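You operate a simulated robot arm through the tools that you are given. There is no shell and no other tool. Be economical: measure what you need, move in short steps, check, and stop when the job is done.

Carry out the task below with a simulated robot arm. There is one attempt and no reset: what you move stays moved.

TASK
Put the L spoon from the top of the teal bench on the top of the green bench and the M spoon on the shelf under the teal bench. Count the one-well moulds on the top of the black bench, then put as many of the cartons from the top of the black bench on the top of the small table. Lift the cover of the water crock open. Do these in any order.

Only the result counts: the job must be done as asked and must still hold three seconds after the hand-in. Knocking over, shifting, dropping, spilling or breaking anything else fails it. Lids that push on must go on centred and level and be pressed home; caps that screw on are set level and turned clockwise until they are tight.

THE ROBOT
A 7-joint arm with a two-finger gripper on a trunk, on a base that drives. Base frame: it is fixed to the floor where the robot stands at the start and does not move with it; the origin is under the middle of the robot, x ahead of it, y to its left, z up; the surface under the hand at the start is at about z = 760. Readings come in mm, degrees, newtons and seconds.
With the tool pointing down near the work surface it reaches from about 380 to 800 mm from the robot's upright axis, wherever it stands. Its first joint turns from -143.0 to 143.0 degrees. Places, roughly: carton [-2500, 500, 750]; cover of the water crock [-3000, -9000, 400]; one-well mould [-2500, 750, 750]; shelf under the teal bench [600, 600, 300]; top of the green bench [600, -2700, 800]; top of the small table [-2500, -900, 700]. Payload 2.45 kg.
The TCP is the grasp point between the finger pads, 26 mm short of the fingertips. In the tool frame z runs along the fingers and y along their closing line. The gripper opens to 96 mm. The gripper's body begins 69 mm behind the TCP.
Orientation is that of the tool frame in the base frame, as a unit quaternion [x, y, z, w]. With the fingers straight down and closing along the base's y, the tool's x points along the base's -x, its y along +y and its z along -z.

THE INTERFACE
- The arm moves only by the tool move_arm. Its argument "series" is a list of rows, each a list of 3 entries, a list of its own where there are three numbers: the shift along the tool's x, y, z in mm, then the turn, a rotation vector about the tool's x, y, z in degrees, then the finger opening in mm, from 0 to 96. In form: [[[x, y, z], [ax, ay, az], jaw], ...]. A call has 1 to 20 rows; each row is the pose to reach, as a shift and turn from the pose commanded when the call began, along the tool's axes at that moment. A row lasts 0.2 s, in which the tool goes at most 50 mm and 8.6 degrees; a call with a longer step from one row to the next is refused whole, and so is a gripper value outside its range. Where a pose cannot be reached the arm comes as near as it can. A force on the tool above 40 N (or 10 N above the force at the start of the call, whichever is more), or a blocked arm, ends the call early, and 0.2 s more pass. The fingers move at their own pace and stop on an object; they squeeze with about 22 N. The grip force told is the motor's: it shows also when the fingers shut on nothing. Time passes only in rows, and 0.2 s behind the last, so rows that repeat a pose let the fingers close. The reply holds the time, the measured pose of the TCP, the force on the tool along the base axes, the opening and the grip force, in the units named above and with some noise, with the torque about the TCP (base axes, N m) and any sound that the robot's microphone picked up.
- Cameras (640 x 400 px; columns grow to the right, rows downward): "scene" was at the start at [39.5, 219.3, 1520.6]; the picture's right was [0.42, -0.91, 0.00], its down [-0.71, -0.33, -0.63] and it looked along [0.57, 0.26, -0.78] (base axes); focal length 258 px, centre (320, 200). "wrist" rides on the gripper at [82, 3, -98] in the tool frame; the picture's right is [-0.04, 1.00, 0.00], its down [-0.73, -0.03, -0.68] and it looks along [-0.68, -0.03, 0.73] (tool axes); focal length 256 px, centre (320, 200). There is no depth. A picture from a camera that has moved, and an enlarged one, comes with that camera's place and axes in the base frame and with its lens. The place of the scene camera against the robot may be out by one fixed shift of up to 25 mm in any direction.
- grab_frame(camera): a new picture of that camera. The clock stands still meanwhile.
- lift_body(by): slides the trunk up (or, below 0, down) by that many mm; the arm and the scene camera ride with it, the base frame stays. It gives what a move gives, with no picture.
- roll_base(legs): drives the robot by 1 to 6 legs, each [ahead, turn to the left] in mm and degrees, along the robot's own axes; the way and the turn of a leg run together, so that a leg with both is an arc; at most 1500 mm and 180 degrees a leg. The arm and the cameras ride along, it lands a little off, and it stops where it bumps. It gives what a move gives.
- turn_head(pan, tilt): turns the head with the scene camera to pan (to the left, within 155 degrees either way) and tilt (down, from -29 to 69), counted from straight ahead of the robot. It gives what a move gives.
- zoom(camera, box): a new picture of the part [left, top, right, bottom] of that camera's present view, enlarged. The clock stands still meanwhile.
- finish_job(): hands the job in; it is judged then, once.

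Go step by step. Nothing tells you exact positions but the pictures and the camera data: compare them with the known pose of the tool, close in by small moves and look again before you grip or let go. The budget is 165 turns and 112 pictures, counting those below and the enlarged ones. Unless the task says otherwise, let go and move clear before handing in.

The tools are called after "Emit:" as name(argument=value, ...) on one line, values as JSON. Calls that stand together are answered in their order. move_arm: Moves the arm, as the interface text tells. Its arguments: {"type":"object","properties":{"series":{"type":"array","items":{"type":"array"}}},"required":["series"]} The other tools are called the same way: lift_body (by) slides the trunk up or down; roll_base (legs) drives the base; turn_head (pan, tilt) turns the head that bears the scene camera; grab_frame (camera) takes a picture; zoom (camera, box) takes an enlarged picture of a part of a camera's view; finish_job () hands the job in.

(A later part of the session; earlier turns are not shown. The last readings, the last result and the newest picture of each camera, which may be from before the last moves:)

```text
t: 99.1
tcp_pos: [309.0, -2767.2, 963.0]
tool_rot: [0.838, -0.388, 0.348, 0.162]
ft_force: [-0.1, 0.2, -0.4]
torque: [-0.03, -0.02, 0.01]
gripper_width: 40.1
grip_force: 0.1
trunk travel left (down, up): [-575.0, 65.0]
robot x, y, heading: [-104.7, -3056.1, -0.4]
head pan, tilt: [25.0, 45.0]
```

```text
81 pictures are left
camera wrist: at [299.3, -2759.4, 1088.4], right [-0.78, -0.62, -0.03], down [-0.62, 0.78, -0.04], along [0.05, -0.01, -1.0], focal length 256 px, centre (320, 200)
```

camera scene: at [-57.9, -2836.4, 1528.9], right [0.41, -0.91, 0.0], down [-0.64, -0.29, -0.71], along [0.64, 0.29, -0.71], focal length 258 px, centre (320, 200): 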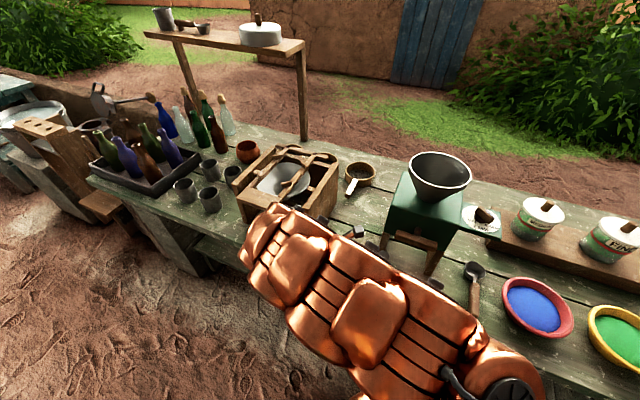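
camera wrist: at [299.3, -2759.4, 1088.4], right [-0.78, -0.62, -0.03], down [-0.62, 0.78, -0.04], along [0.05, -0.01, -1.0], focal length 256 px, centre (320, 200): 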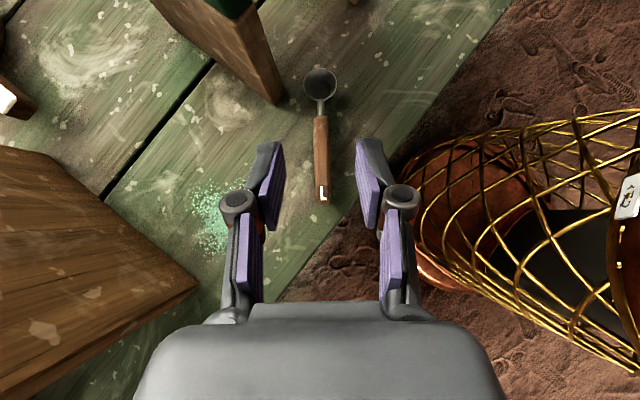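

L rests on the green bench. Now I'll drive to the black bench.

Emit:
roll_base(legs=[[-300, 0], [0, 110], [1200, 0], [1200, 0], [1170, 0], [0, 70]])

Emit:
turn_head(pan=0, tilt=30)

Emit:
grab_frame(camera="scene")

```text
t: 125.8
tcp_pos: [-2043.4, 5.8, 962.5]
tool_rot: [0.382, 0.841, 0.158, -0.349]
ft_force: [-0.3, 0.2, -0.3]
torque: [0.0, 0.02, -0.01]
gripper_width: 39.9
grip_force: 0.1
trunk travel left (down, up): [-575.0, 65.0]
robot x, y, heading: [-1632.4, 302.8, -179.8]
head pan, tilt: [25.0, 45.0]
```

```text
t: 126.7
tcp_pos: [-2043.1, 5.5, 963.6]
tool_rot: [0.383, 0.841, 0.159, -0.349]
ft_force: [0.4, 0.5, -0.1]
torque: [0.03, 0.0, -0.02]
gripper_width: 39.9
grip_force: 0.0
trunk travel left (down, up): [-575.0, 65.0]
robot x, y, heading: [-1637.0, 304.5, -179.8]
head pan, tilt: [0.0, 30.0]
```

```text
80 pictures are left
camera scene: at [-1653.4, 125.3, 1551.4], right [-0.01, 1.0, 0.0], down [0.5, 0.0, -0.87], along [-0.87, -0.01, -0.5], focal length 258 px, centre (320, 200)
```

scene: 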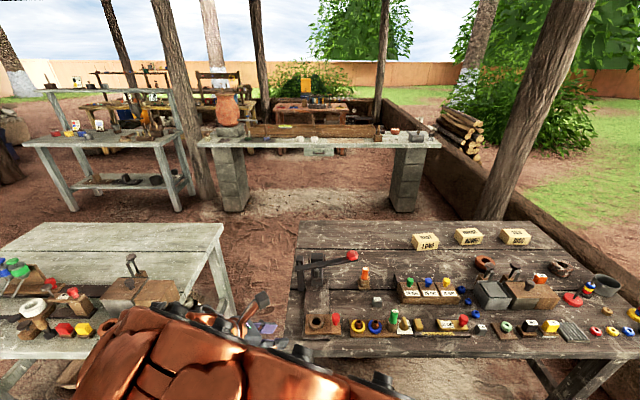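

I see the black bench with its moulds and three cartons at the back, and the small pale table on the left. I'll zoom for the count.

Emit:
zoom(camera="scene", box=[290, 215, 470, 365])

Emit:
zoom(camera="scene", box=[450, 215, 640, 365])

```text
2.67 times, centred on (380, 290) of scene
camera zoom: at [-1653.4, 125.3, 1551.4], right [-0.01, 1.0, 0.0], down [0.5, 0.0, -0.87], along [-0.87, -0.01, -0.5], focal length 688 px, centre (160, -40)
```

zoom: 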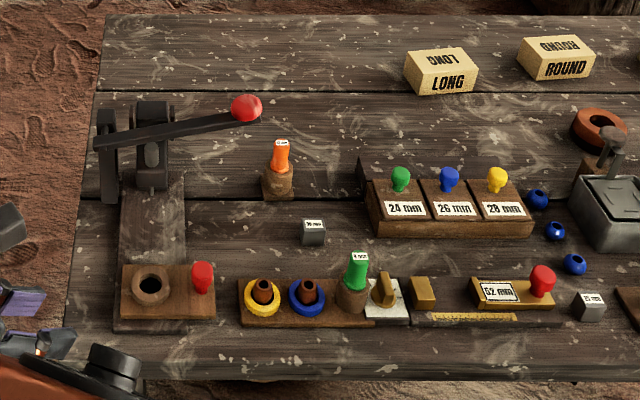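

```text
2.67 times, centred on (545, 290) of scene
camera zoom: at [-1653.4, 125.3, 1551.4], right [-0.01, 1.0, 0.0], down [0.5, 0.0, -0.87], along [-0.87, -0.01, -0.5], focal length 688 px, centre (-280, -40)
```

zoom: 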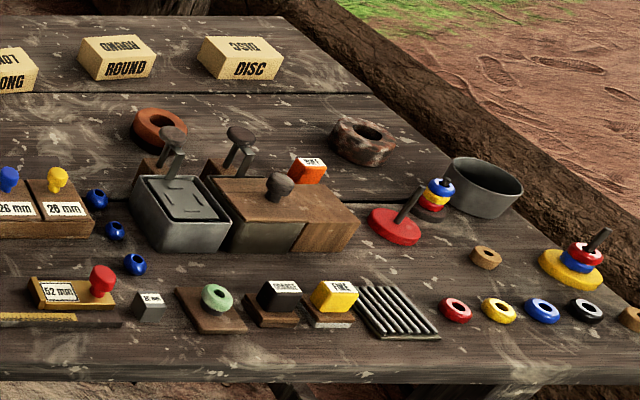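

I need a closer look at the ring-shaped pieces. I'll raise the arm and move in front of the middle of the black bench.

Emit:
move_arm(series=[[[30, 0, -30], [0, 0, 0], 40], [[60, 0, -60], [0, 0, 0], 40], [[80, 0, -80], [0, 0, 0], 40], [[80, 0, -80], [0, 0, 0], 40]])

Emit:
roll_base(legs=[[0, -90], [480, 0], [0, 90], [120, 0]])

Emit:
turn_head(pan=-5, tilt=45)

Emit:
grab_frame(camera="scene")

```text
t: 127.7
tcp_pos: [-2042.6, 4.8, 1076.7]
tool_rot: [0.382, 0.841, 0.159, -0.349]
ft_force: [-0.5, -0.9, 0.1]
torque: [-0.01, 0.02, -0.01]
gripper_width: 40.1
grip_force: 0.1
trunk travel left (down, up): [-575.0, 65.0]
robot x, y, heading: [-1631.3, 303.6, -179.5]
head pan, tilt: [0.0, 30.0]
```

```text
t: 139.0
tcp_pos: [-2171.0, 486.1, 1074.6]
tool_rot: [0.381, 0.842, 0.158, -0.348]
ft_force: [0.3, 0.0, 0.5]
torque: [0.01, 0.03, -0.02]
gripper_width: 40.2
grip_force: 0.2
trunk travel left (down, up): [-575.0, 65.0]
robot x, y, heading: [-1764.0, 784.2, -179.7]
head pan, tilt: [0.0, 30.0]
```

```text
t: 139.7
tcp_pos: [-2170.6, 486.3, 1076.4]
tool_rot: [0.382, 0.841, 0.158, -0.348]
ft_force: [-0.4, 0.9, -0.4]
torque: [0.01, -0.05, -0.02]
gripper_width: 40.0
grip_force: 0.0
trunk travel left (down, up): [-575.0, 65.0]
robot x, y, heading: [-1766.0, 786.1, -179.5]
head pan, tilt: [-5.0, 45.0]
```

```text
77 pictures are left
camera scene: at [-1771.9, 614.3, 1528.9], right [0.08, 1.0, 0.0], down [0.7, -0.05, -0.71], along [-0.71, 0.06, -0.71], focal length 258 px, centre (320, 200)
```

scene: 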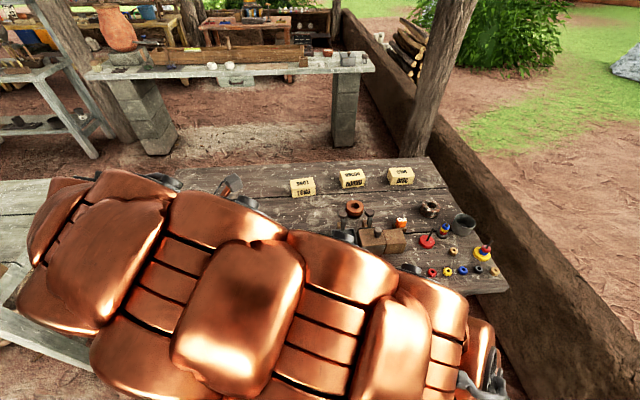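

Emit:
zoom(camera="scene", box=[335, 185, 455, 260])

Emit:
zoom(camera="scene", box=[280, 160, 430, 210])

```text
5.33 times, centred on (395, 222) of scene
camera zoom: at [-1771.9, 614.3, 1528.9], right [0.08, 1.0, 0.0], down [0.7, -0.05, -0.71], along [-0.71, 0.06, -0.71], focal length 1376 px, centre (-80, 80)
```

zoom: 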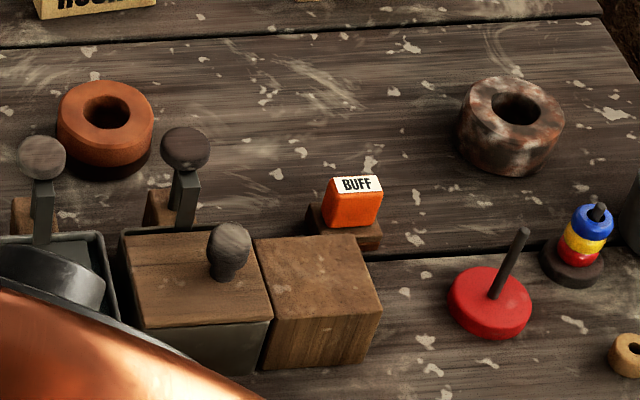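

```text
4.27 times, centred on (355, 185) of scene
camera zoom: at [-1771.9, 614.3, 1528.9], right [0.08, 1.0, 0.0], down [0.7, -0.05, -0.71], along [-0.71, 0.06, -0.71], focal length 1101 px, centre (171, 264)
```

zoom: 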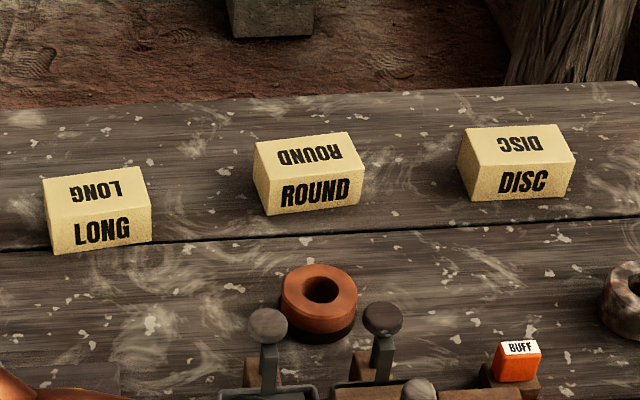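

Two ring moulds are visible, one new and one sooty, and I'll check that with the wrist camera. The three cartons are LONG (−2607, 611), ROUND (−2643, 834) and DISC (−2658, 1059). I'll move in front of LONG.

Emit:
roll_base(legs=[[0, 90], [165, 0], [0, -90], [75, 0]])

```text
t: 149.5
tcp_pos: [-2246.6, 323.3, 1074.8]
tool_rot: [0.383, 0.841, 0.159, -0.348]
ft_force: [0.3, -0.5, 0.9]
torque: [-0.04, -0.03, 0.02]
gripper_width: 40.3
grip_force: 0.1
trunk travel left (down, up): [-575.0, 65.0]
robot x, y, heading: [-1835.0, 616.8, -179.6]
head pan, tilt: [-5.0, 45.0]
```

Next I'll bring the hand to vertical with the fingers closing front to back, and hover in front of LONG.

Emit:
move_arm(series=[[[18, 1, 34], [-1.3, -4.4, 3.1], 90], [[36, 3, 68], [-2.6, -8.7, 6.3], 90], [[54, 4, 103], [-3.9, -13.1, 9.4], 90], [[72, 6, 137], [-5.2, -17.5, 12.5], 90], [[90, 7, 171], [-6.5, -21.9, 15.7], 90], [[108, 8, 205], [-7.8, -26.2, 18.8], 90], [[126, 10, 240], [-9.1, -30.6, 21.9], 90], [[144, 11, 274], [-10.4, -35, 25], 90], [[162, 13, 308], [-11.7, -39.3, 28.2], 90], [[180, 14, 342], [-13, -43.7, 31.3], 90], [[180, 14, 342], [-13, -43.7, 31.3], 90]])

Emit:
grab_frame(camera="wrist")

Emit:
grab_frame(camera="scene")

```text
t: 151.9
tcp_pos: [-2477.1, 611.5, 960.1]
tool_rot: [0.657, 0.754, 0.0, 0.0]
ft_force: [-0.5, -0.3, 0.4]
torque: [-0.01, 0.0, -0.01]
gripper_width: 90.0
grip_force: 0.1
trunk travel left (down, up): [-575.0, 65.0]
robot x, y, heading: [-1835.9, 618.8, -179.7]
head pan, tilt: [-5.0, 45.0]
```

```text
74 pictures are left
camera wrist: at [-2485.2, 693.5, 1057.1], right [1.0, 0.1, 0.0], down [0.07, -0.73, 0.68], along [0.07, -0.68, -0.73], focal length 256 px, centre (320, 200)
```

wrist: 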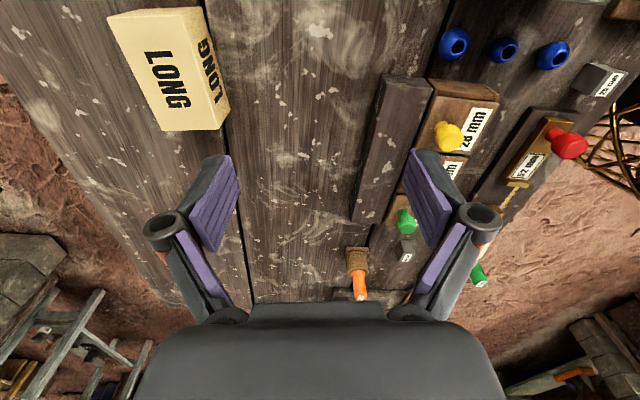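

```text
73 pictures are left
camera scene: at [-1846.5, 450.1, 1528.9], right [0.08, 1.0, 0.0], down [0.7, -0.06, -0.71], along [-0.7, 0.06, -0.71], focal length 258 px, centre (320, 200)
```

scene: 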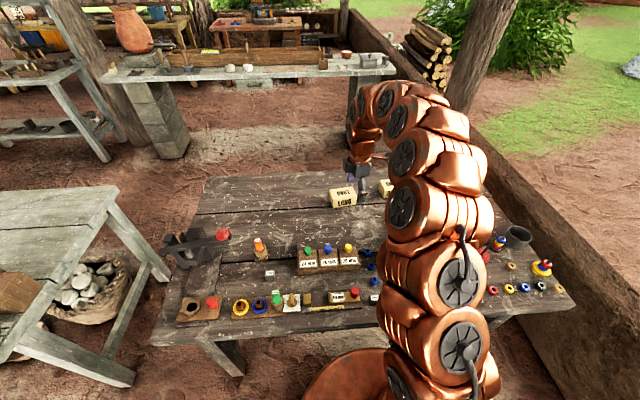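

Emit:
zoom(camera="wrist", box=[90, 0, 250, 140])

```text
2.86 times, centred on (170, 70) of wrist
camera zoom: at [-2485.2, 693.5, 1057.1], right [1.0, 0.1, 0.0], down [0.07, -0.73, 0.68], along [0.07, -0.68, -0.73], focal length 731 px, centre (749, 571)
```

zoom: 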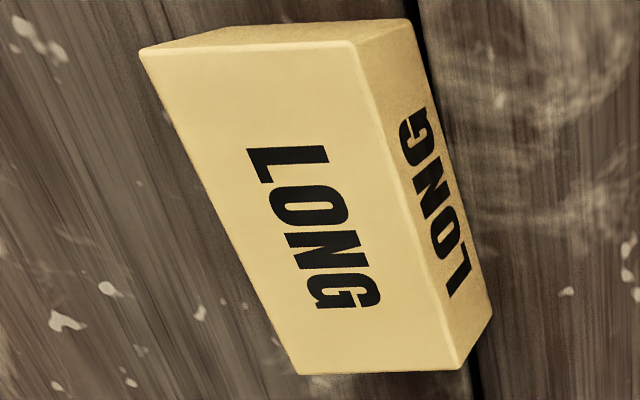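

LONG's centre is (−2622, 595): 103 × 63 mm, top at z≈797, already aligned with the tool. I'll hover over it.

Emit:
move_arm(series=[[[1, -36, 0], [0, 0, 0], 90], [[2, -73, 0], [0, 0, 0], 90], [[3, -110, 20], [0, 0, 0], 90], [[4, -146, 50], [0, 0, 0], 90], [[4, -146, 90], [0, 0, 0], 90], [[4, -146, 90], [0, 0, 0], 90]])

Emit:
grab_frame(camera="wrist")

```text
t: 153.3
tcp_pos: [-2622.5, 594.9, 871.1]
tool_rot: [0.656, 0.754, 0.0, 0.0]
ft_force: [0.8, 0.8, -0.3]
torque: [0.01, -0.03, -0.02]
gripper_width: 89.8
grip_force: 0.1
trunk travel left (down, up): [-575.0, 65.0]
robot x, y, heading: [-1836.1, 620.4, -179.6]
head pan, tilt: [-5.0, 45.0]
```

```text
71 pictures are left
camera wrist: at [-2630.7, 676.8, 968.3], right [1.0, 0.1, 0.0], down [0.07, -0.73, 0.68], along [0.07, -0.68, -0.73], focal length 256 px, centre (320, 200)
```

wrist: 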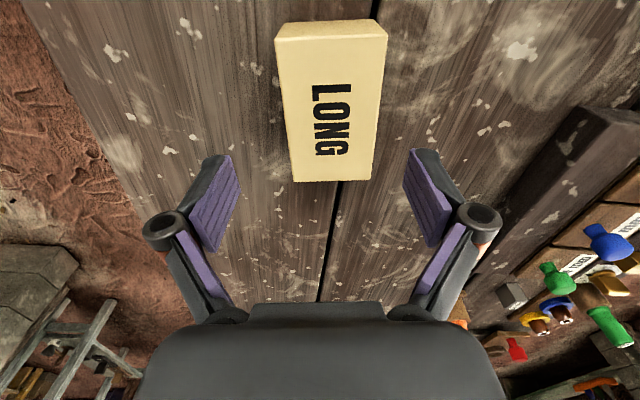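

Emit:
move_arm(series=[[[0, 6, 20], [0, 0, 0], 90], [[0, 6, 45], [0, 0, 0], 90], [[0, 6, 70], [0, 0, 0], 90], [[0, 6, 86], [0, 0, 0], 90], [[0, 6, 86], [0, 0, 0], 75], [[0, 6, 86], [0, 0, 0], 60], [[0, 6, 86], [0, 0, 0], 45], [[0, 6, 86], [0, 0, 0], 45], [[0, 6, 86], [0, 0, 0], 45]])

Emit:
grab_frame(camera="wrist")

```text
t: 155.3
tcp_pos: [-2617.3, 595.9, 784.8]
tool_rot: [0.657, 0.754, 0.0, 0.001]
ft_force: [1.3, -0.8, 0.3]
torque: [-0.03, -0.04, -0.05]
gripper_width: 61.8
grip_force: 22.0
trunk travel left (down, up): [-575.0, 65.0]
robot x, y, heading: [-1834.7, 623.4, -179.5]
head pan, tilt: [-5.0, 45.0]
```

```text
70 pictures are left
camera wrist: at [-2625.0, 677.1, 881.7], right [1.0, 0.1, 0.0], down [0.07, -0.73, 0.68], along [0.07, -0.68, -0.73], focal length 256 px, centre (320, 200)
```

wrist: 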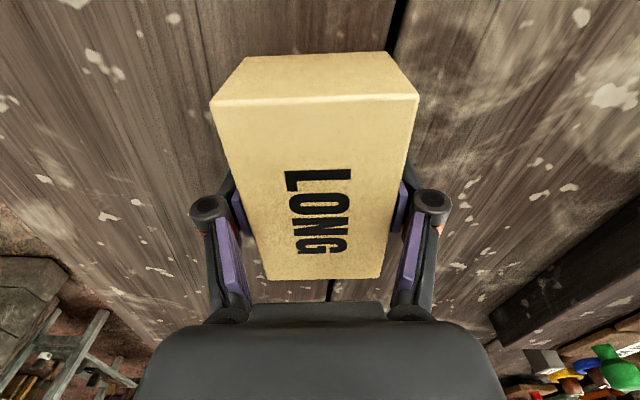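

LONG is gripped. I'll lift it, retract, and drive to the small table.

Emit:
move_arm(series=[[[0, 0, -15], [0, 0, 0], 45], [[0, 0, -50], [0, 0, 0], 45], [[0, 0, -95], [0, 0, 0], 45], [[0, 0, -140], [0, 0, 0], 45], [[0, 0, -185], [0, 0, 0], 45], [[0, 20, -215], [0, 0, 0], 45], [[0, 60, -215], [0, 0, 0], 45], [[0, 105, -215], [0, 0, 0], 45], [[0, 150, -215], [0, 0, 0], 45], [[0, 195, -215], [0, 0, 0], 45], [[0, 240, -215], [0, 0, 0], 45], [[0, 240, -215], [0, 0, 0], 45]])

Emit:
roll_base(legs=[[-130, 0], [0, 90], [1400, 0], [0, -90]])

Emit:
turn_head(pan=0, tilt=35)

Emit:
grab_frame(camera="scene")

```text
t: 157.9
tcp_pos: [-2379.9, 628.3, 1000.9]
tool_rot: [0.656, 0.754, 0.0, 0.0]
ft_force: [0.2, -0.2, -3.9]
torque: [-0.03, 0.01, 0.01]
gripper_width: 62.0
grip_force: 21.9
out of reach, approached as far as the arm can: row 5
trunk travel left (down, up): [-575.0, 65.0]
robot x, y, heading: [-1837.1, 617.6, -179.8]
head pan, tilt: [-5.0, 45.0]
```

```text
t: 173.3
tcp_pos: [-2243.8, -766.8, 1000.9]
tool_rot: [0.654, 0.757, 0.0, 0.0]
ft_force: [-0.3, -0.2, -2.5]
torque: [-0.02, 0.01, 0.0]
gripper_width: 62.0
grip_force: 21.8
trunk travel left (down, up): [-575.0, 65.0]
robot x, y, heading: [-1699.3, -773.0, -179.3]
head pan, tilt: [-5.0, 45.0]
```

```text
t: 174.1
tcp_pos: [-2244.4, -767.6, 1000.4]
tool_rot: [0.654, 0.756, 0.0, 0.001]
ft_force: [-0.3, 0.0, -2.8]
torque: [-0.03, 0.02, -0.01]
gripper_width: 61.8
grip_force: 22.3
trunk travel left (down, up): [-575.0, 65.0]
robot x, y, heading: [-1701.8, -776.5, -179.4]
head pan, tilt: [0.0, 35.0]
```

```text
69 pictures are left
camera scene: at [-1715.1, -949.5, 1543.7], right [-0.01, 1.0, 0.0], down [0.57, 0.01, -0.82], along [-0.82, -0.01, -0.57], focal length 258 px, centre (320, 200)
```

scene: 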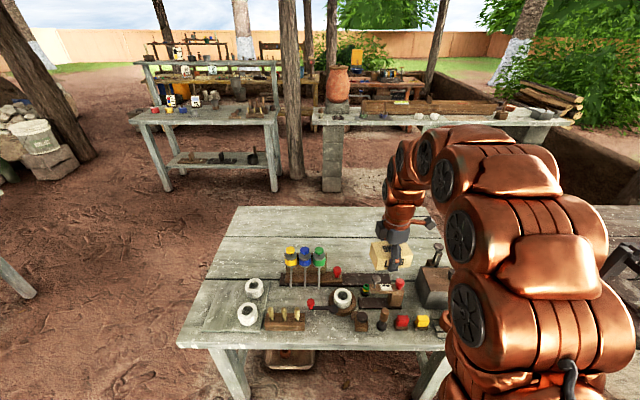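

The back half of the small table is free. I'll drive ahead a little and extend over about (−2530, −770).

Emit:
roll_base(legs=[[120, 0]])

Emit:
move_arm(series=[[[0, -45, 0], [0, 0, 0], 45], [[0, -90, 0], [0, 0, 0], 45], [[0, -135, 20], [0, 0, 0], 45], [[0, -170, 50], [0, 0, 0], 45], [[0, -170, 95], [0, 0, 0], 45], [[0, -170, 130], [0, 0, 0], 45], [[0, -170, 130], [0, 0, 0], 45]])

Emit:
grab_frame(camera="wrist")

Emit:
grab_frame(camera="scene")

```text
t: 175.3
tcp_pos: [-2363.9, -769.1, 1001.6]
tool_rot: [0.653, 0.758, -0.001, 0.0]
ft_force: [0.3, 0.3, -2.8]
torque: [-0.04, 0.03, -0.03]
gripper_width: 61.6
grip_force: 21.4
trunk travel left (down, up): [-575.0, 65.0]
robot x, y, heading: [-1819.5, -775.0, -179.1]
head pan, tilt: [0.0, 35.0]
```

```text
t: 176.9
tcp_pos: [-2531.7, -794.9, 871.1]
tool_rot: [0.653, 0.757, 0.0, 0.0]
ft_force: [-0.7, -0.6, -2.5]
torque: [-0.01, -0.01, 0.02]
gripper_width: 61.6
grip_force: 22.1
trunk travel left (down, up): [-575.0, 65.0]
robot x, y, heading: [-1820.3, -774.2, -179.3]
head pan, tilt: [0.0, 35.0]
```

```text
68 pictures are left
camera wrist: at [-2540.2, -712.5, 966.5], right [0.99, 0.11, 0.0], down [0.08, -0.73, 0.68], along [0.07, -0.67, -0.73], focal length 256 px, centre (320, 200)
```

wrist: 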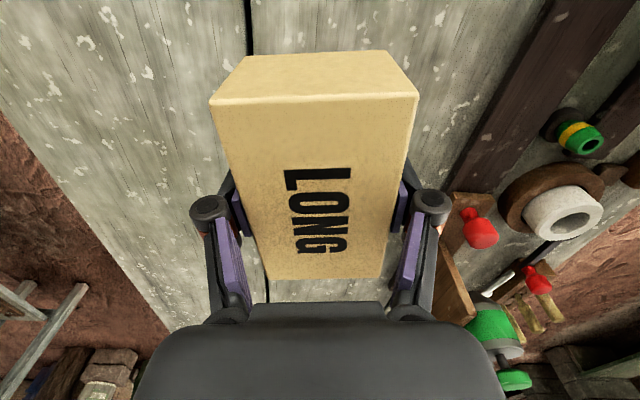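

```text
67 pictures are left
camera scene: at [-1835.3, -951.2, 1543.7], right [-0.01, 1.0, 0.0], down [0.57, 0.01, -0.82], along [-0.82, -0.01, -0.57], focal length 258 px, centre (320, 200)
```

scene: 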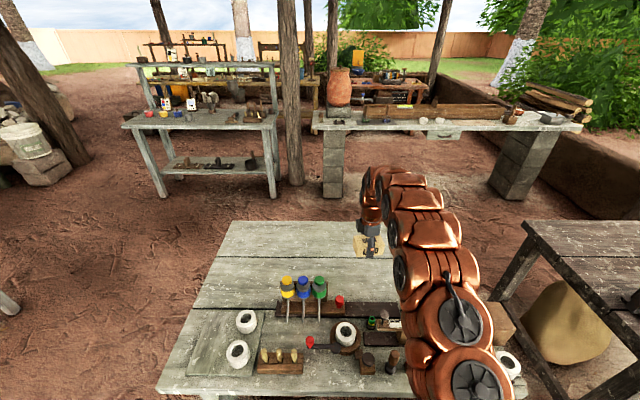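

Emit:
move_arm(series=[[[0, 0, 40], [0, 0, 0], 45], [[0, 0, 80], [0, 0, 0], 45], [[0, 0, 105], [0, 0, 0], 45], [[0, 0, 105], [0, 0, 0], 45]])

Emit:
zoom(camera="scene", box=[300, 200, 420, 320])

Emit:
grab_frame(camera="wrist")

```text
t: 177.9
tcp_pos: [-2532.0, -793.2, 765.3]
tool_rot: [0.654, 0.756, 0.0, 0.0]
ft_force: [0.4, 0.6, 1.4]
torque: [-0.19, -0.17, 0.06]
gripper_width: 61.5
grip_force: 21.3
trunk travel left (down, up): [-575.0, 65.0]
robot x, y, heading: [-1817.1, -773.4, -179.2]
head pan, tilt: [0.0, 35.0]
```

```text
3.33 times, centred on (360, 260) of scene
camera zoom: at [-1835.0, -951.2, 1543.8], right [-0.01, 1.0, 0.0], down [0.57, 0.01, -0.82], along [-0.82, -0.01, -0.57], focal length 860 px, centre (187, 0)
```

zoom: 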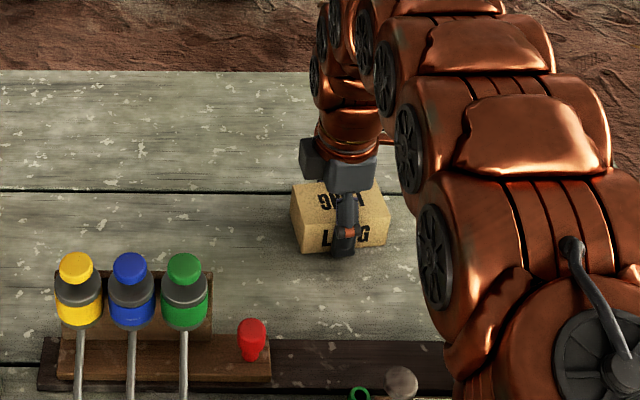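

```text
65 pictures are left
camera wrist: at [-2540.9, -711.6, 861.3], right [0.99, 0.11, 0.0], down [0.08, -0.73, 0.68], along [0.07, -0.67, -0.73], focal length 256 px, centre (320, 200)
```

wrist: 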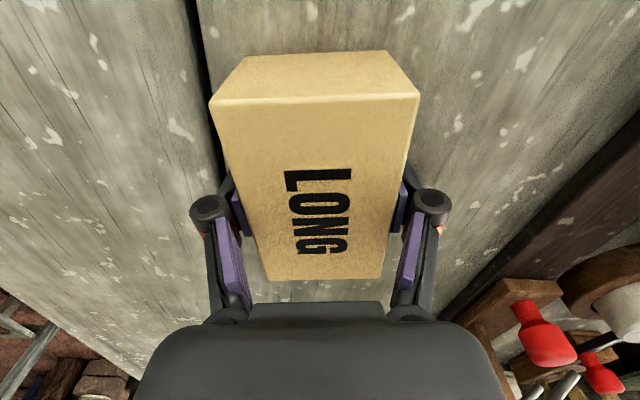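

Contact is just starting at TCP z 765. One mm more, then release.

Emit:
move_arm(series=[[[0, 0, 1], [0, 0, 0], 45], [[0, 0, 1], [0, 0, 0], 45]])

```text
t: 178.5
tcp_pos: [-2532.1, -793.2, 765.2]
tool_rot: [0.653, 0.757, 0.0, -0.001]
ft_force: [-2.2, 1.4, 6.6]
torque: [-0.16, -0.27, 0.07]
gripper_width: 61.9
grip_force: 22.1
trunk travel left (down, up): [-575.0, 65.0]
robot x, y, heading: [-1823.5, -770.6, -179.1]
head pan, tilt: [0.0, 35.0]
```

Emit:
move_arm(series=[[[0, 0, 0], [0, 0, 0], 75], [[0, 0, 0], [0, 0, 0], 88], [[0, 0, 0], [0, 0, 0], 88], [[0, 0, -40], [0, 0, 0], 88], [[0, 0, -85], [0, 0, 0], 88], [[0, 0, -130], [0, 0, 0], 88], [[0, 0, -175], [0, 0, 0], 88], [[0, 20, -210], [0, 0, 0], 88], [[0, 65, -215], [0, 0, 0], 88], [[0, 110, -215], [0, 0, 0], 88], [[0, 110, -215], [0, 0, 0], 88]])

Emit:
grab_frame(camera="wrist")

```text
t: 180.9
tcp_pos: [-2422.2, -776.4, 978.9]
tool_rot: [0.653, 0.757, 0.001, -0.001]
ft_force: [-0.1, 0.5, 0.8]
torque: [-0.01, -0.01, -0.03]
gripper_width: 87.8
grip_force: 0.1
trunk travel left (down, up): [-575.0, 65.0]
robot x, y, heading: [-1821.1, -776.7, -179.2]
head pan, tilt: [0.0, 35.0]
```

```text
64 pictures are left
camera wrist: at [-2431.8, -695.4, 1075.9], right [0.99, 0.11, 0.0], down [0.08, -0.73, 0.68], along [0.07, -0.67, -0.73], focal length 256 px, centre (320, 200)
```

wrist: 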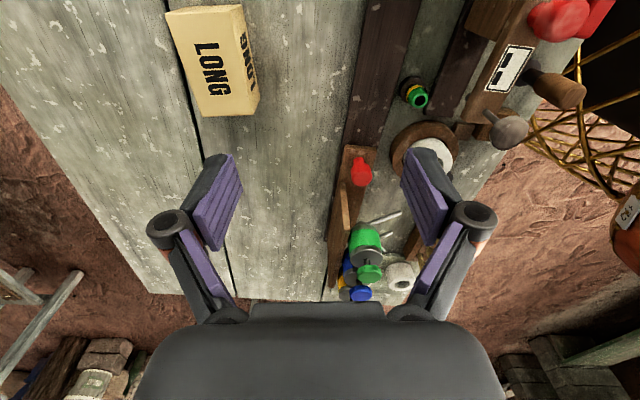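

LONG sits well on the small table. I'll go back to the black bench for ROUND, at about (−2653, 818).

Emit:
move_arm(series=[[[0, 45, 0], [0, 0, 0], 90], [[0, 90, 0], [0, 0, 0], 90], [[0, 90, 0], [0, 0, 0], 90]])

Emit:
roll_base(legs=[[-120, 0], [0, -90.5], [1400, 0], [190, 0], [0, 90], [120, 0]])

Emit:
turn_head(pan=0, tilt=45)

Emit:
grab_frame(camera="wrist")

Emit:
grab_frame(camera="scene")

```text
t: 181.7
tcp_pos: [-2332.6, -764.8, 978.2]
tool_rot: [0.653, 0.757, 0.0, 0.0]
ft_force: [-1.1, 0.2, -0.7]
torque: [0.03, 0.0, 0.02]
gripper_width: 90.0
grip_force: 0.1
trunk travel left (down, up): [-575.0, 65.0]
robot x, y, heading: [-1823.2, -773.9, -179.3]
head pan, tilt: [0.0, 35.0]
```

```text
t: 199.2
tcp_pos: [-2325.3, 836.0, 978.7]
tool_rot: [0.663, 0.748, 0.0, 0.0]
ft_force: [1.1, 0.1, -0.1]
torque: [-0.03, 0.01, 0.04]
gripper_width: 89.9
grip_force: 0.0
trunk travel left (down, up): [-575.0, 65.0]
robot x, y, heading: [-1812.0, 813.3, 179.2]
head pan, tilt: [0.0, 35.0]
```

```text
t: 199.9
tcp_pos: [-2326.4, 835.0, 979.5]
tool_rot: [0.663, 0.749, 0.0, 0.0]
ft_force: [0.3, 0.6, 0.4]
torque: [0.02, 0.04, 0.03]
gripper_width: 90.0
grip_force: 0.0
trunk travel left (down, up): [-575.0, 65.0]
robot x, y, heading: [-1811.7, 812.0, 179.4]
head pan, tilt: [0.0, 45.0]
```

```text
63 pictures are left
camera wrist: at [-2331.4, 917.1, 1075.7], right [1.0, 0.08, 0.0], down [0.06, -0.73, 0.68], along [0.05, -0.68, -0.73], focal length 256 px, centre (320, 200)
```

wrist: 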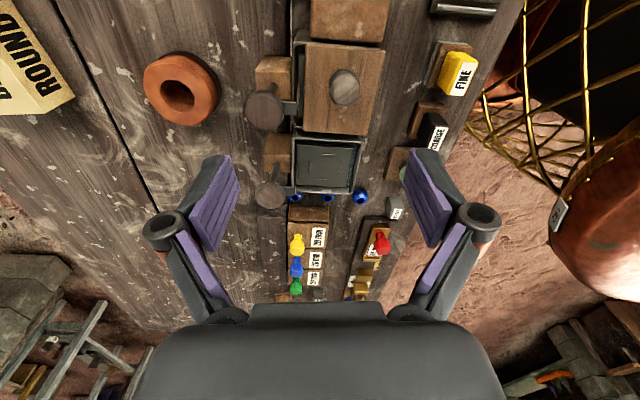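

```text
62 pictures are left
camera scene: at [-1824.8, 635.8, 1529.0], right [0.01, 1.0, 0.0], down [0.71, -0.01, -0.71], along [-0.71, 0.01, -0.71], focal length 258 px, centre (320, 200)
```

scene: 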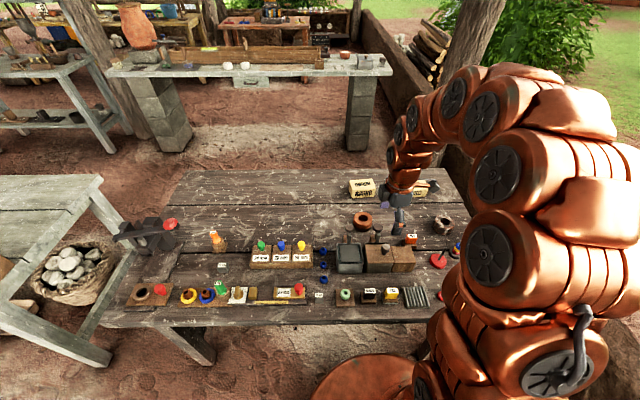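

Emit:
zoom(camera="wrist", box=[120, 30, 240, 140])

Emit:
zoom(camera="scene", box=[110, 200, 340, 320])

Emit:
zoom(camera="scene", box=[330, 170, 480, 310])

```text
3.64 times, centred on (180, 85) of wrist
camera zoom: at [-2331.4, 917.1, 1075.7], right [1.0, 0.08, 0.0], down [0.06, -0.73, 0.68], along [0.05, -0.68, -0.73], focal length 931 px, centre (829, 618)
```

zoom: 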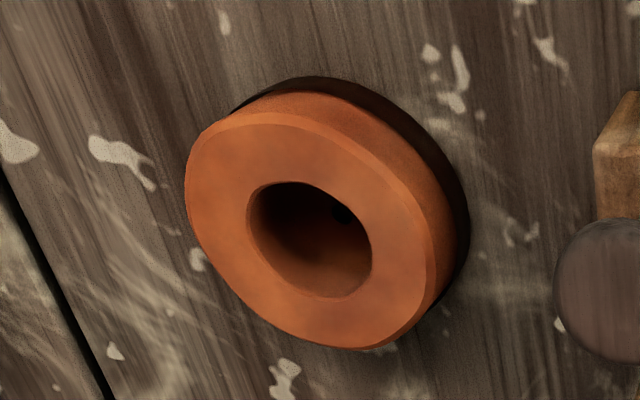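

```text
2.78 times, centred on (225, 260) of scene
camera zoom: at [-1824.8, 635.8, 1529.0], right [0.01, 1.0, 0.0], down [0.71, -0.01, -0.71], along [-0.71, 0.01, -0.71], focal length 718 px, centre (584, 33)
```

zoom: 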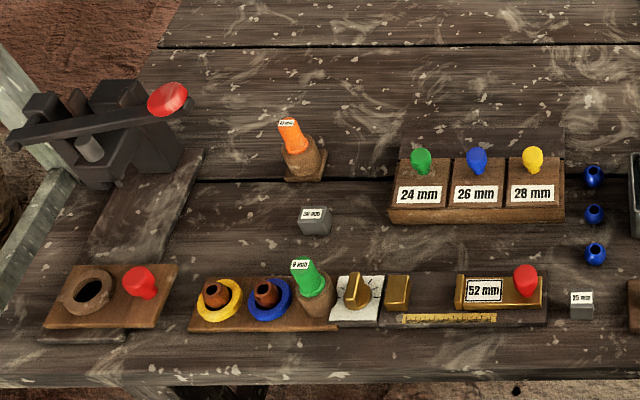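

```text
2.86 times, centred on (405, 240) of scene
camera zoom: at [-1824.8, 635.8, 1529.0], right [0.01, 1.0, 0.0], down [0.71, -0.01, -0.71], along [-0.71, 0.01, -0.71], focal length 737 px, centre (77, 86)
```

zoom: 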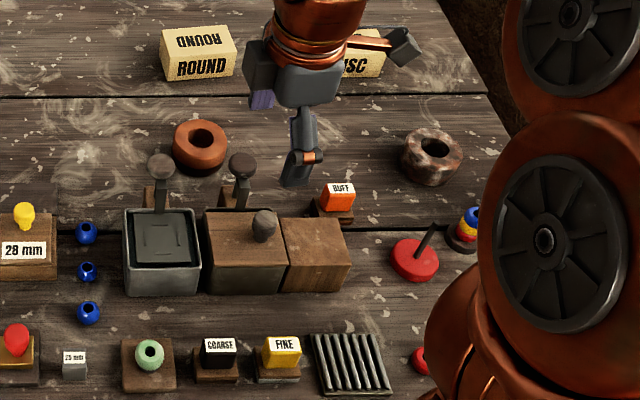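

There are two one-well moulds (new terracotta and sooty), so two cartons go. I'll move in and hover before ROUND.

Emit:
roll_base(legs=[[55, 0]])

Emit:
move_arm(series=[[[0, -40, 0], [0, 0, 0], 90], [[0, -80, 0], [0, 0, 0], 90], [[0, -120, 0], [0, 0, 0], 90], [[0, -160, 0], [0, 0, 0], 90], [[0, -200, 10], [0, 0, 0], 90], [[0, -200, 25], [0, 0, 0], 90], [[0, -200, 25], [0, 0, 0], 90]])

Emit:
grab_frame(camera="wrist")

```text
t: 200.8
tcp_pos: [-2379.9, 836.3, 978.4]
tool_rot: [0.664, 0.747, -0.001, 0.0]
ft_force: [0.5, 0.0, -1.6]
torque: [-0.01, -0.02, 0.0]
gripper_width: 89.9
grip_force: 0.1
trunk travel left (down, up): [-575.0, 65.0]
robot x, y, heading: [-1866.4, 814.6, 179.4]
head pan, tilt: [0.0, 45.0]
```

```text
t: 202.4
tcp_pos: [-2579.4, 813.2, 953.2]
tool_rot: [0.664, 0.747, 0.0, 0.001]
ft_force: [0.2, -0.8, 0.3]
torque: [-0.01, 0.0, 0.02]
gripper_width: 90.0
grip_force: 0.1
trunk travel left (down, up): [-575.0, 65.0]
robot x, y, heading: [-1868.7, 811.2, 179.4]
head pan, tilt: [0.0, 45.0]
```

```text
58 pictures are left
camera wrist: at [-2586.8, 893.8, 1050.5], right [1.0, 0.08, 0.0], down [0.06, -0.73, 0.68], along [0.05, -0.68, -0.73], focal length 256 px, centre (320, 200)
```

wrist: 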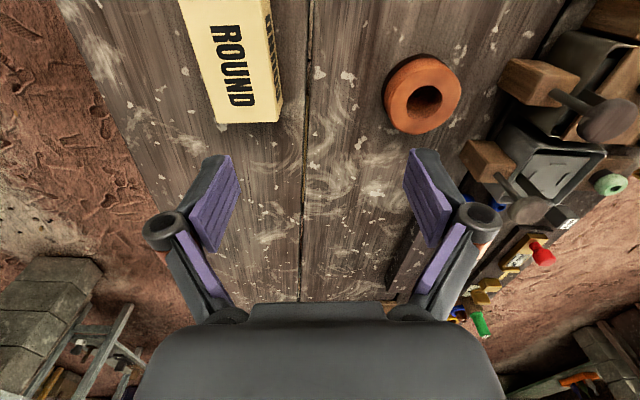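

Emit:
roll_base(legs=[[22, 0]])

Emit:
move_arm(series=[[[3, -20, 20], [0, 0, 0.6], 90], [[6, -40, 40], [0, 0, 1.2], 90], [[9, -57, 65], [0, 0, 1.8], 90], [[9, -57, 80], [0, 0, 1.8], 90], [[9, -57, 80], [0, 0, 1.8], 90]])

Emit:
grab_frame(camera="wrist")

```text
t: 203.2
tcp_pos: [-2603.2, 812.3, 953.5]
tool_rot: [0.664, 0.748, 0.0, -0.001]
ft_force: [0.4, 0.5, -0.5]
torque: [0.02, -0.02, 0.01]
gripper_width: 89.8
grip_force: 0.0
trunk travel left (down, up): [-575.0, 65.0]
robot x, y, heading: [-1892.3, 810.9, 179.4]
head pan, tilt: [0.0, 45.0]
```

```text
t: 204.4
tcp_pos: [-2660.8, 814.5, 874.1]
tool_rot: [0.675, 0.738, -0.001, 0.0]
ft_force: [0.7, -0.1, -0.9]
torque: [-0.01, -0.01, -0.01]
gripper_width: 90.0
grip_force: 0.0
trunk travel left (down, up): [-575.0, 65.0]
robot x, y, heading: [-1891.6, 814.9, 179.3]
head pan, tilt: [0.0, 45.0]
```

```text
57 pictures are left
camera wrist: at [-2664.7, 896.3, 970.6], right [1.0, 0.05, 0.0], down [0.04, -0.73, 0.68], along [0.03, -0.68, -0.73], focal length 256 px, centre (320, 200)
```

wrist: 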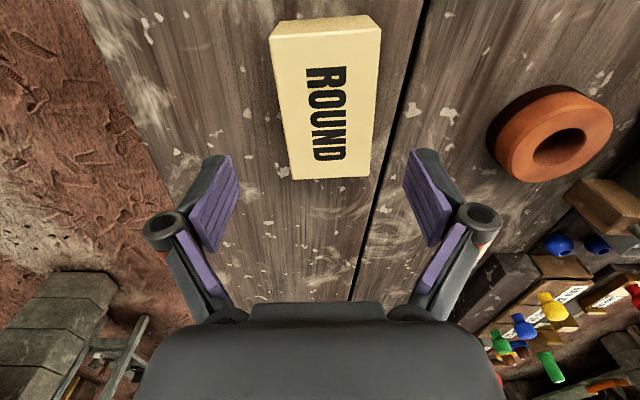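

Emit:
move_arm(series=[[[0, 5, 20], [0, 0, -1.8], 90], [[0, 5, 45], [0, 0, -1.8], 90], [[0, 5, 70], [0, 0, -1.8], 90], [[0, 5, 89], [0, 0, -1.8], 90], [[0, 5, 89], [0, 0, -1.8], 75], [[0, 5, 89], [0, 0, -1.8], 60], [[0, 5, 89], [0, 0, -1.8], 45], [[0, 5, 89], [0, 0, -1.8], 45], [[0, 5, 89], [0, 0, -1.8], 45]])

Emit:
grab_frame(camera="wrist")

```text
t: 206.4
tcp_pos: [-2656.1, 815.1, 784.5]
tool_rot: [0.664, 0.748, 0.001, 0.001]
ft_force: [0.4, 0.6, -0.5]
torque: [0.06, -0.1, 0.01]
gripper_width: 61.7
grip_force: 22.2
trunk travel left (down, up): [-575.0, 65.0]
robot x, y, heading: [-1887.8, 811.0, 179.3]
head pan, tilt: [0.0, 45.0]
```

```text
56 pictures are left
camera wrist: at [-2662.1, 897.5, 880.7], right [1.0, 0.08, 0.0], down [0.06, -0.73, 0.68], along [0.05, -0.68, -0.73], focal length 256 px, centre (320, 200)
```

wrist: 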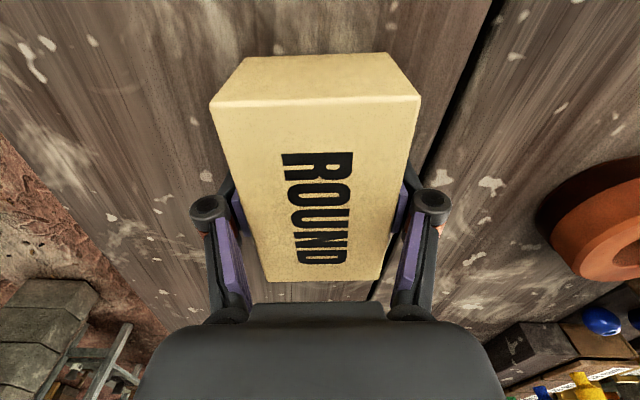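

ROUND is gripped. I'll lift it, retract, and drive to the small table.

Emit:
move_arm(series=[[[0, 0, -15], [0, 0, 0], 45], [[0, 0, -50], [0, 0, 0], 45], [[0, 0, -95], [0, 0, 0], 45], [[0, 0, -140], [0, 0, 0], 45], [[0, 40, -170], [0, 0, 0], 45], [[0, 80, -190], [0, 0, 0], 45], [[0, 120, -215], [0, 0, 0], 45], [[0, 165, -215], [0, 0, 0], 45], [[0, 210, -215], [0, 0, 0], 45], [[0, 240, -215], [0, 0, 0], 45], [[0, 240, -215], [0, 0, 0], 45]])

Emit:
roll_base(legs=[[-190, 0], [0, 90.7], [1440, 0], [0, -90], [120, 0]])

Emit:
grab_frame(camera="wrist")

Emit:
grab_frame(camera="scene")

```text
t: 208.8
tcp_pos: [-2418.0, 843.6, 999.7]
tool_rot: [0.663, 0.748, 0.0, 0.001]
ft_force: [-0.1, -0.4, -2.8]
torque: [-0.01, 0.05, 0.0]
gripper_width: 61.6
grip_force: 21.8
trunk travel left (down, up): [-575.0, 65.0]
robot x, y, heading: [-1889.6, 815.2, 179.5]
head pan, tilt: [0.0, 45.0]
```

```text
t: 225.7
tcp_pos: [-2351.8, -618.2, 1001.0]
tool_rot: [0.655, 0.756, -0.001, 0.0]
ft_force: [0.9, -0.2, -2.6]
torque: [-0.01, 0.02, 0.03]
gripper_width: 62.1
grip_force: 21.7
trunk travel left (down, up): [-575.0, 65.0]
robot x, y, heading: [-1822.1, -636.9, -179.3]
head pan, tilt: [0.0, 45.0]
```

```text
55 pictures are left
camera wrist: at [-2360.0, -537.2, 1097.2], right [0.99, 0.1, 0.0], down [0.08, -0.73, 0.68], along [0.07, -0.67, -0.73], focal length 256 px, centre (320, 200)
```

wrist: 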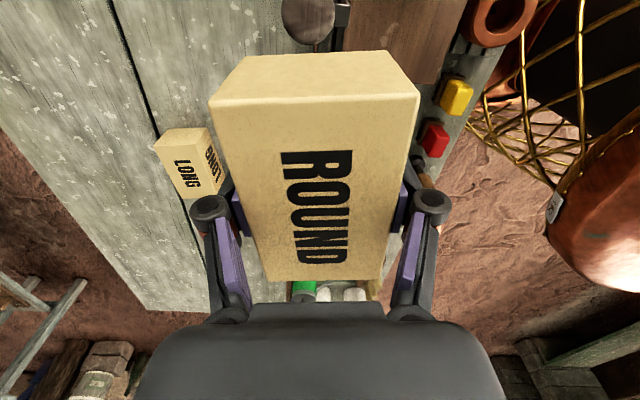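

```text
54 pictures are left
camera scene: at [-1831.8, -813.4, 1528.9], right [-0.01, 1.0, 0.0], down [0.71, 0.01, -0.71], along [-0.71, -0.01, -0.71], focal length 258 px, centre (320, 200)
```

scene: 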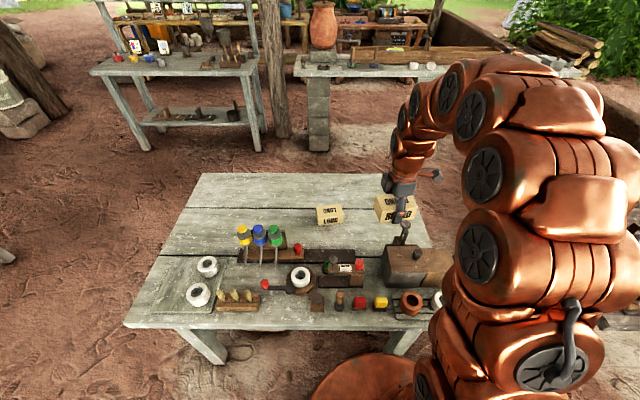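

ROUND will go to about (−2550, −647), right of LONG and clear of the press lever.

Emit:
move_arm(series=[[[0, -45, 0], [0, 0, 0], 45], [[0, -90, 0], [0, 0, 0], 45], [[0, -135, 0], [0, 0, 0], 45], [[0, -180, 10], [0, 0, 0], 45], [[0, -200, 50], [0, 0, 0], 45], [[0, -200, 95], [0, 0, 0], 45], [[0, -200, 140], [0, 0, 0], 45], [[0, -200, 140], [0, 0, 0], 45]])

Emit:
grab_frame(camera="wrist")

Emit:
grab_frame(camera="scene")

```text
t: 227.5
tcp_pos: [-2548.9, -647.0, 859.5]
tool_rot: [0.654, 0.756, 0.0, 0.0]
ft_force: [-0.5, 0.1, -2.7]
torque: [-0.01, 0.0, 0.01]
gripper_width: 61.7
grip_force: 22.4
trunk travel left (down, up): [-575.0, 65.0]
robot x, y, heading: [-1820.5, -640.6, -179.2]
head pan, tilt: [0.0, 45.0]
```

```text
53 pictures are left
camera wrist: at [-2558.2, -565.6, 956.5], right [0.99, 0.1, 0.0], down [0.08, -0.73, 0.68], along [0.07, -0.67, -0.73], focal length 256 px, centre (320, 200)
```

wrist: 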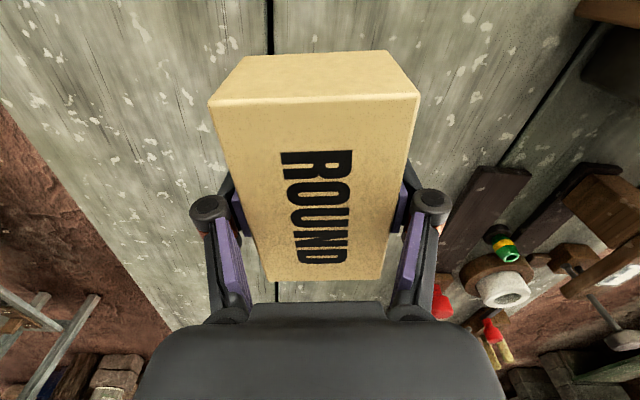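

```text
52 pictures are left
camera scene: at [-1832.1, -813.5, 1528.9], right [-0.01, 1.0, 0.0], down [0.71, 0.01, -0.71], along [-0.71, -0.01, -0.71], focal length 258 px, centre (320, 200)
```

scene: 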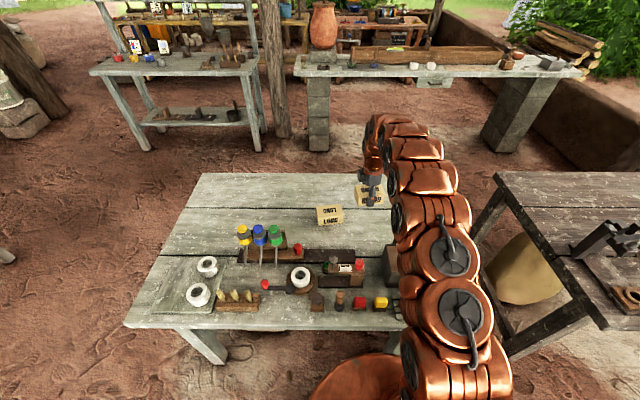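

Emit:
move_arm(series=[[[0, 0, 40], [0, 0, 0], 45], [[0, 0, 80], [0, 0, 0], 45], [[0, 0, 93], [0, 0, 0], 45], [[0, 0, 93], [0, 0, 0], 45]])

Emit:
move_arm(series=[[[0, 0, 1], [0, 0, 0], 45], [[0, 0, 1], [0, 0, 0], 45]])

```text
t: 228.5
tcp_pos: [-2549.8, -647.4, 766.9]
tool_rot: [0.655, 0.756, 0.0, 0.0]
ft_force: [1.0, 0.4, -3.6]
torque: [-0.05, -0.01, -0.02]
gripper_width: 61.5
grip_force: 21.5
trunk travel left (down, up): [-575.0, 65.0]
robot x, y, heading: [-1821.7, -638.9, -179.3]
head pan, tilt: [0.0, 45.0]
```

```text
t: 229.1
tcp_pos: [-2549.8, -647.8, 765.5]
tool_rot: [0.654, 0.757, 0.0, 0.0]
ft_force: [0.2, 0.5, -2.2]
torque: [0.01, 0.01, 0.0]
gripper_width: 61.5
grip_force: 22.4
trunk travel left (down, up): [-575.0, 65.0]
robot x, y, heading: [-1823.4, -637.8, -179.3]
head pan, tilt: [0.0, 45.0]
```

Emit:
move_arm(series=[[[0, 0, 1], [0, 0, 0], 45], [[0, 0, 1], [0, 0, 0], 45]])

Emit:
move_arm(series=[[[0, 0, 1], [0, 0, 0], 45], [[0, 0, 1], [0, 0, 0], 45]])

```text
t: 229.7
tcp_pos: [-2549.7, -647.2, 764.5]
tool_rot: [0.655, 0.755, 0.0, 0.0]
ft_force: [-0.1, -0.2, -2.2]
torque: [-0.01, 0.02, 0.0]
gripper_width: 61.7
grip_force: 21.9
trunk travel left (down, up): [-575.0, 65.0]
robot x, y, heading: [-1822.4, -638.1, -179.1]
head pan, tilt: [0.0, 45.0]
```

```text
t: 230.3
tcp_pos: [-2551.2, -647.9, 764.7]
tool_rot: [0.655, 0.756, 0.001, -0.001]
ft_force: [0.2, -0.1, -2.4]
torque: [-0.03, -0.01, 0.01]
gripper_width: 61.7
grip_force: 22.4
trunk travel left (down, up): [-575.0, 65.0]
robot x, y, heading: [-1823.6, -636.7, -179.2]
head pan, tilt: [0.0, 45.0]
```

Emit:
move_arm(series=[[[0, 0, 1], [0, 0, 0], 45], [[0, 0, 1], [0, 0, 0], 45]])

Emit:
move_arm(series=[[[0, 0, 1], [0, 0, 0], 45], [[0, 0, 1], [0, 0, 0], 45]])

```text
t: 230.9
tcp_pos: [-2549.4, -647.8, 762.4]
tool_rot: [0.654, 0.756, 0.0, -0.001]
ft_force: [-0.6, -1.8, 3.3]
torque: [-0.07, -0.12, 0.05]
gripper_width: 61.8
grip_force: 21.6
trunk travel left (down, up): [-575.0, 65.0]
robot x, y, heading: [-1823.3, -637.0, -179.2]
head pan, tilt: [0.0, 45.0]
```

```text
t: 231.5
tcp_pos: [-2551.4, -648.2, 764.1]
tool_rot: [0.655, 0.756, 0.0, -0.001]
ft_force: [0.3, 0.6, 15.7]
torque: [-0.02, -0.1, 0.05]
gripper_width: 61.9
grip_force: 22.0
trunk travel left (down, up): [-575.0, 65.0]
robot x, y, heading: [-1825.2, -639.4, -179.1]
head pan, tilt: [0.0, 45.0]
```

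Contact. I'll release, rise, retract and verify.

Emit:
move_arm(series=[[[0, 0, -0.5], [0, 0, 0], 62], [[0, 0, -1], [0, 0, 0], 75], [[0, 0, -1], [0, 0, 0], 88], [[0, 0, -1], [0, 0, 0], 88], [[0, 0, -40], [0, 0, 0], 88], [[0, 0, -85], [0, 0, 0], 88], [[0, 0, -130], [0, 0, 0], 88], [[0, 0, -175], [0, 0, 0], 88], [[0, 0, -215], [0, 0, 0], 88], [[0, 40, -235], [0, 0, 0], 88], [[0, 85, -235], [0, 0, 0], 88], [[0, 130, -235], [0, 0, 0], 88], [[0, 175, -235], [0, 0, 0], 88], [[0, 215, -235], [0, 0, 0], 88], [[0, 215, -235], [0, 0, 0], 88]])

Emit:
grab_frame(camera="scene")

Emit:
roll_base(legs=[[-300, 0]])

Emit:
turn_head(pan=80, tilt=20)

Emit:
grab_frame(camera="scene")

```text
t: 234.7
tcp_pos: [-2337.0, -618.0, 997.3]
tool_rot: [0.654, 0.756, 0.001, 0.0]
ft_force: [0.0, -0.1, -0.2]
torque: [-0.01, -0.02, -0.03]
gripper_width: 87.9
grip_force: 0.1
trunk travel left (down, up): [-575.0, 65.0]
robot x, y, heading: [-1825.6, -636.9, -179.6]
head pan, tilt: [0.0, 45.0]
```

```text
51 pictures are left
camera scene: at [-1831.8, -813.4, 1528.9], right [-0.01, 1.0, 0.0], down [0.71, 0.01, -0.71], along [-0.71, -0.01, -0.71], focal length 258 px, centre (320, 200)
```

scene: 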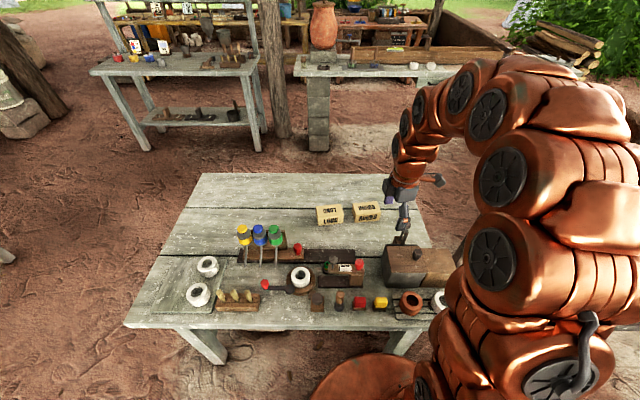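

```text
t: 236.7
tcp_pos: [-2036.0, -615.7, 996.8]
tool_rot: [0.654, 0.756, 0.0, 0.0]
ft_force: [-0.6, -0.4, 0.4]
torque: [0.02, 0.02, 0.0]
gripper_width: 88.0
grip_force: 0.1
trunk travel left (down, up): [-575.0, 65.0]
robot x, y, heading: [-1520.2, -631.3, -179.3]
head pan, tilt: [0.0, 45.0]
```

```text
t: 238.2
tcp_pos: [-2034.8, -615.0, 996.0]
tool_rot: [0.654, 0.757, 0.0, 0.0]
ft_force: [-0.4, -0.8, -0.2]
torque: [-0.03, -0.03, -0.04]
gripper_width: 88.0
grip_force: 0.1
trunk travel left (down, up): [-575.0, 65.0]
robot x, y, heading: [-1523.4, -635.0, -179.1]
head pan, tilt: [80.0, 20.0]
```

```text
50 pictures are left
camera scene: at [-1463.6, -900.5, 1567.6], right [-0.99, 0.16, 0.0], down [0.06, 0.34, -0.94], along [-0.15, -0.93, -0.34], focal length 258 px, centre (320, 200)
```

scene: 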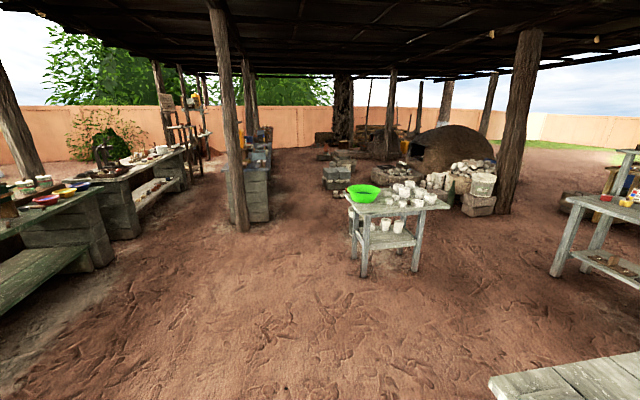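

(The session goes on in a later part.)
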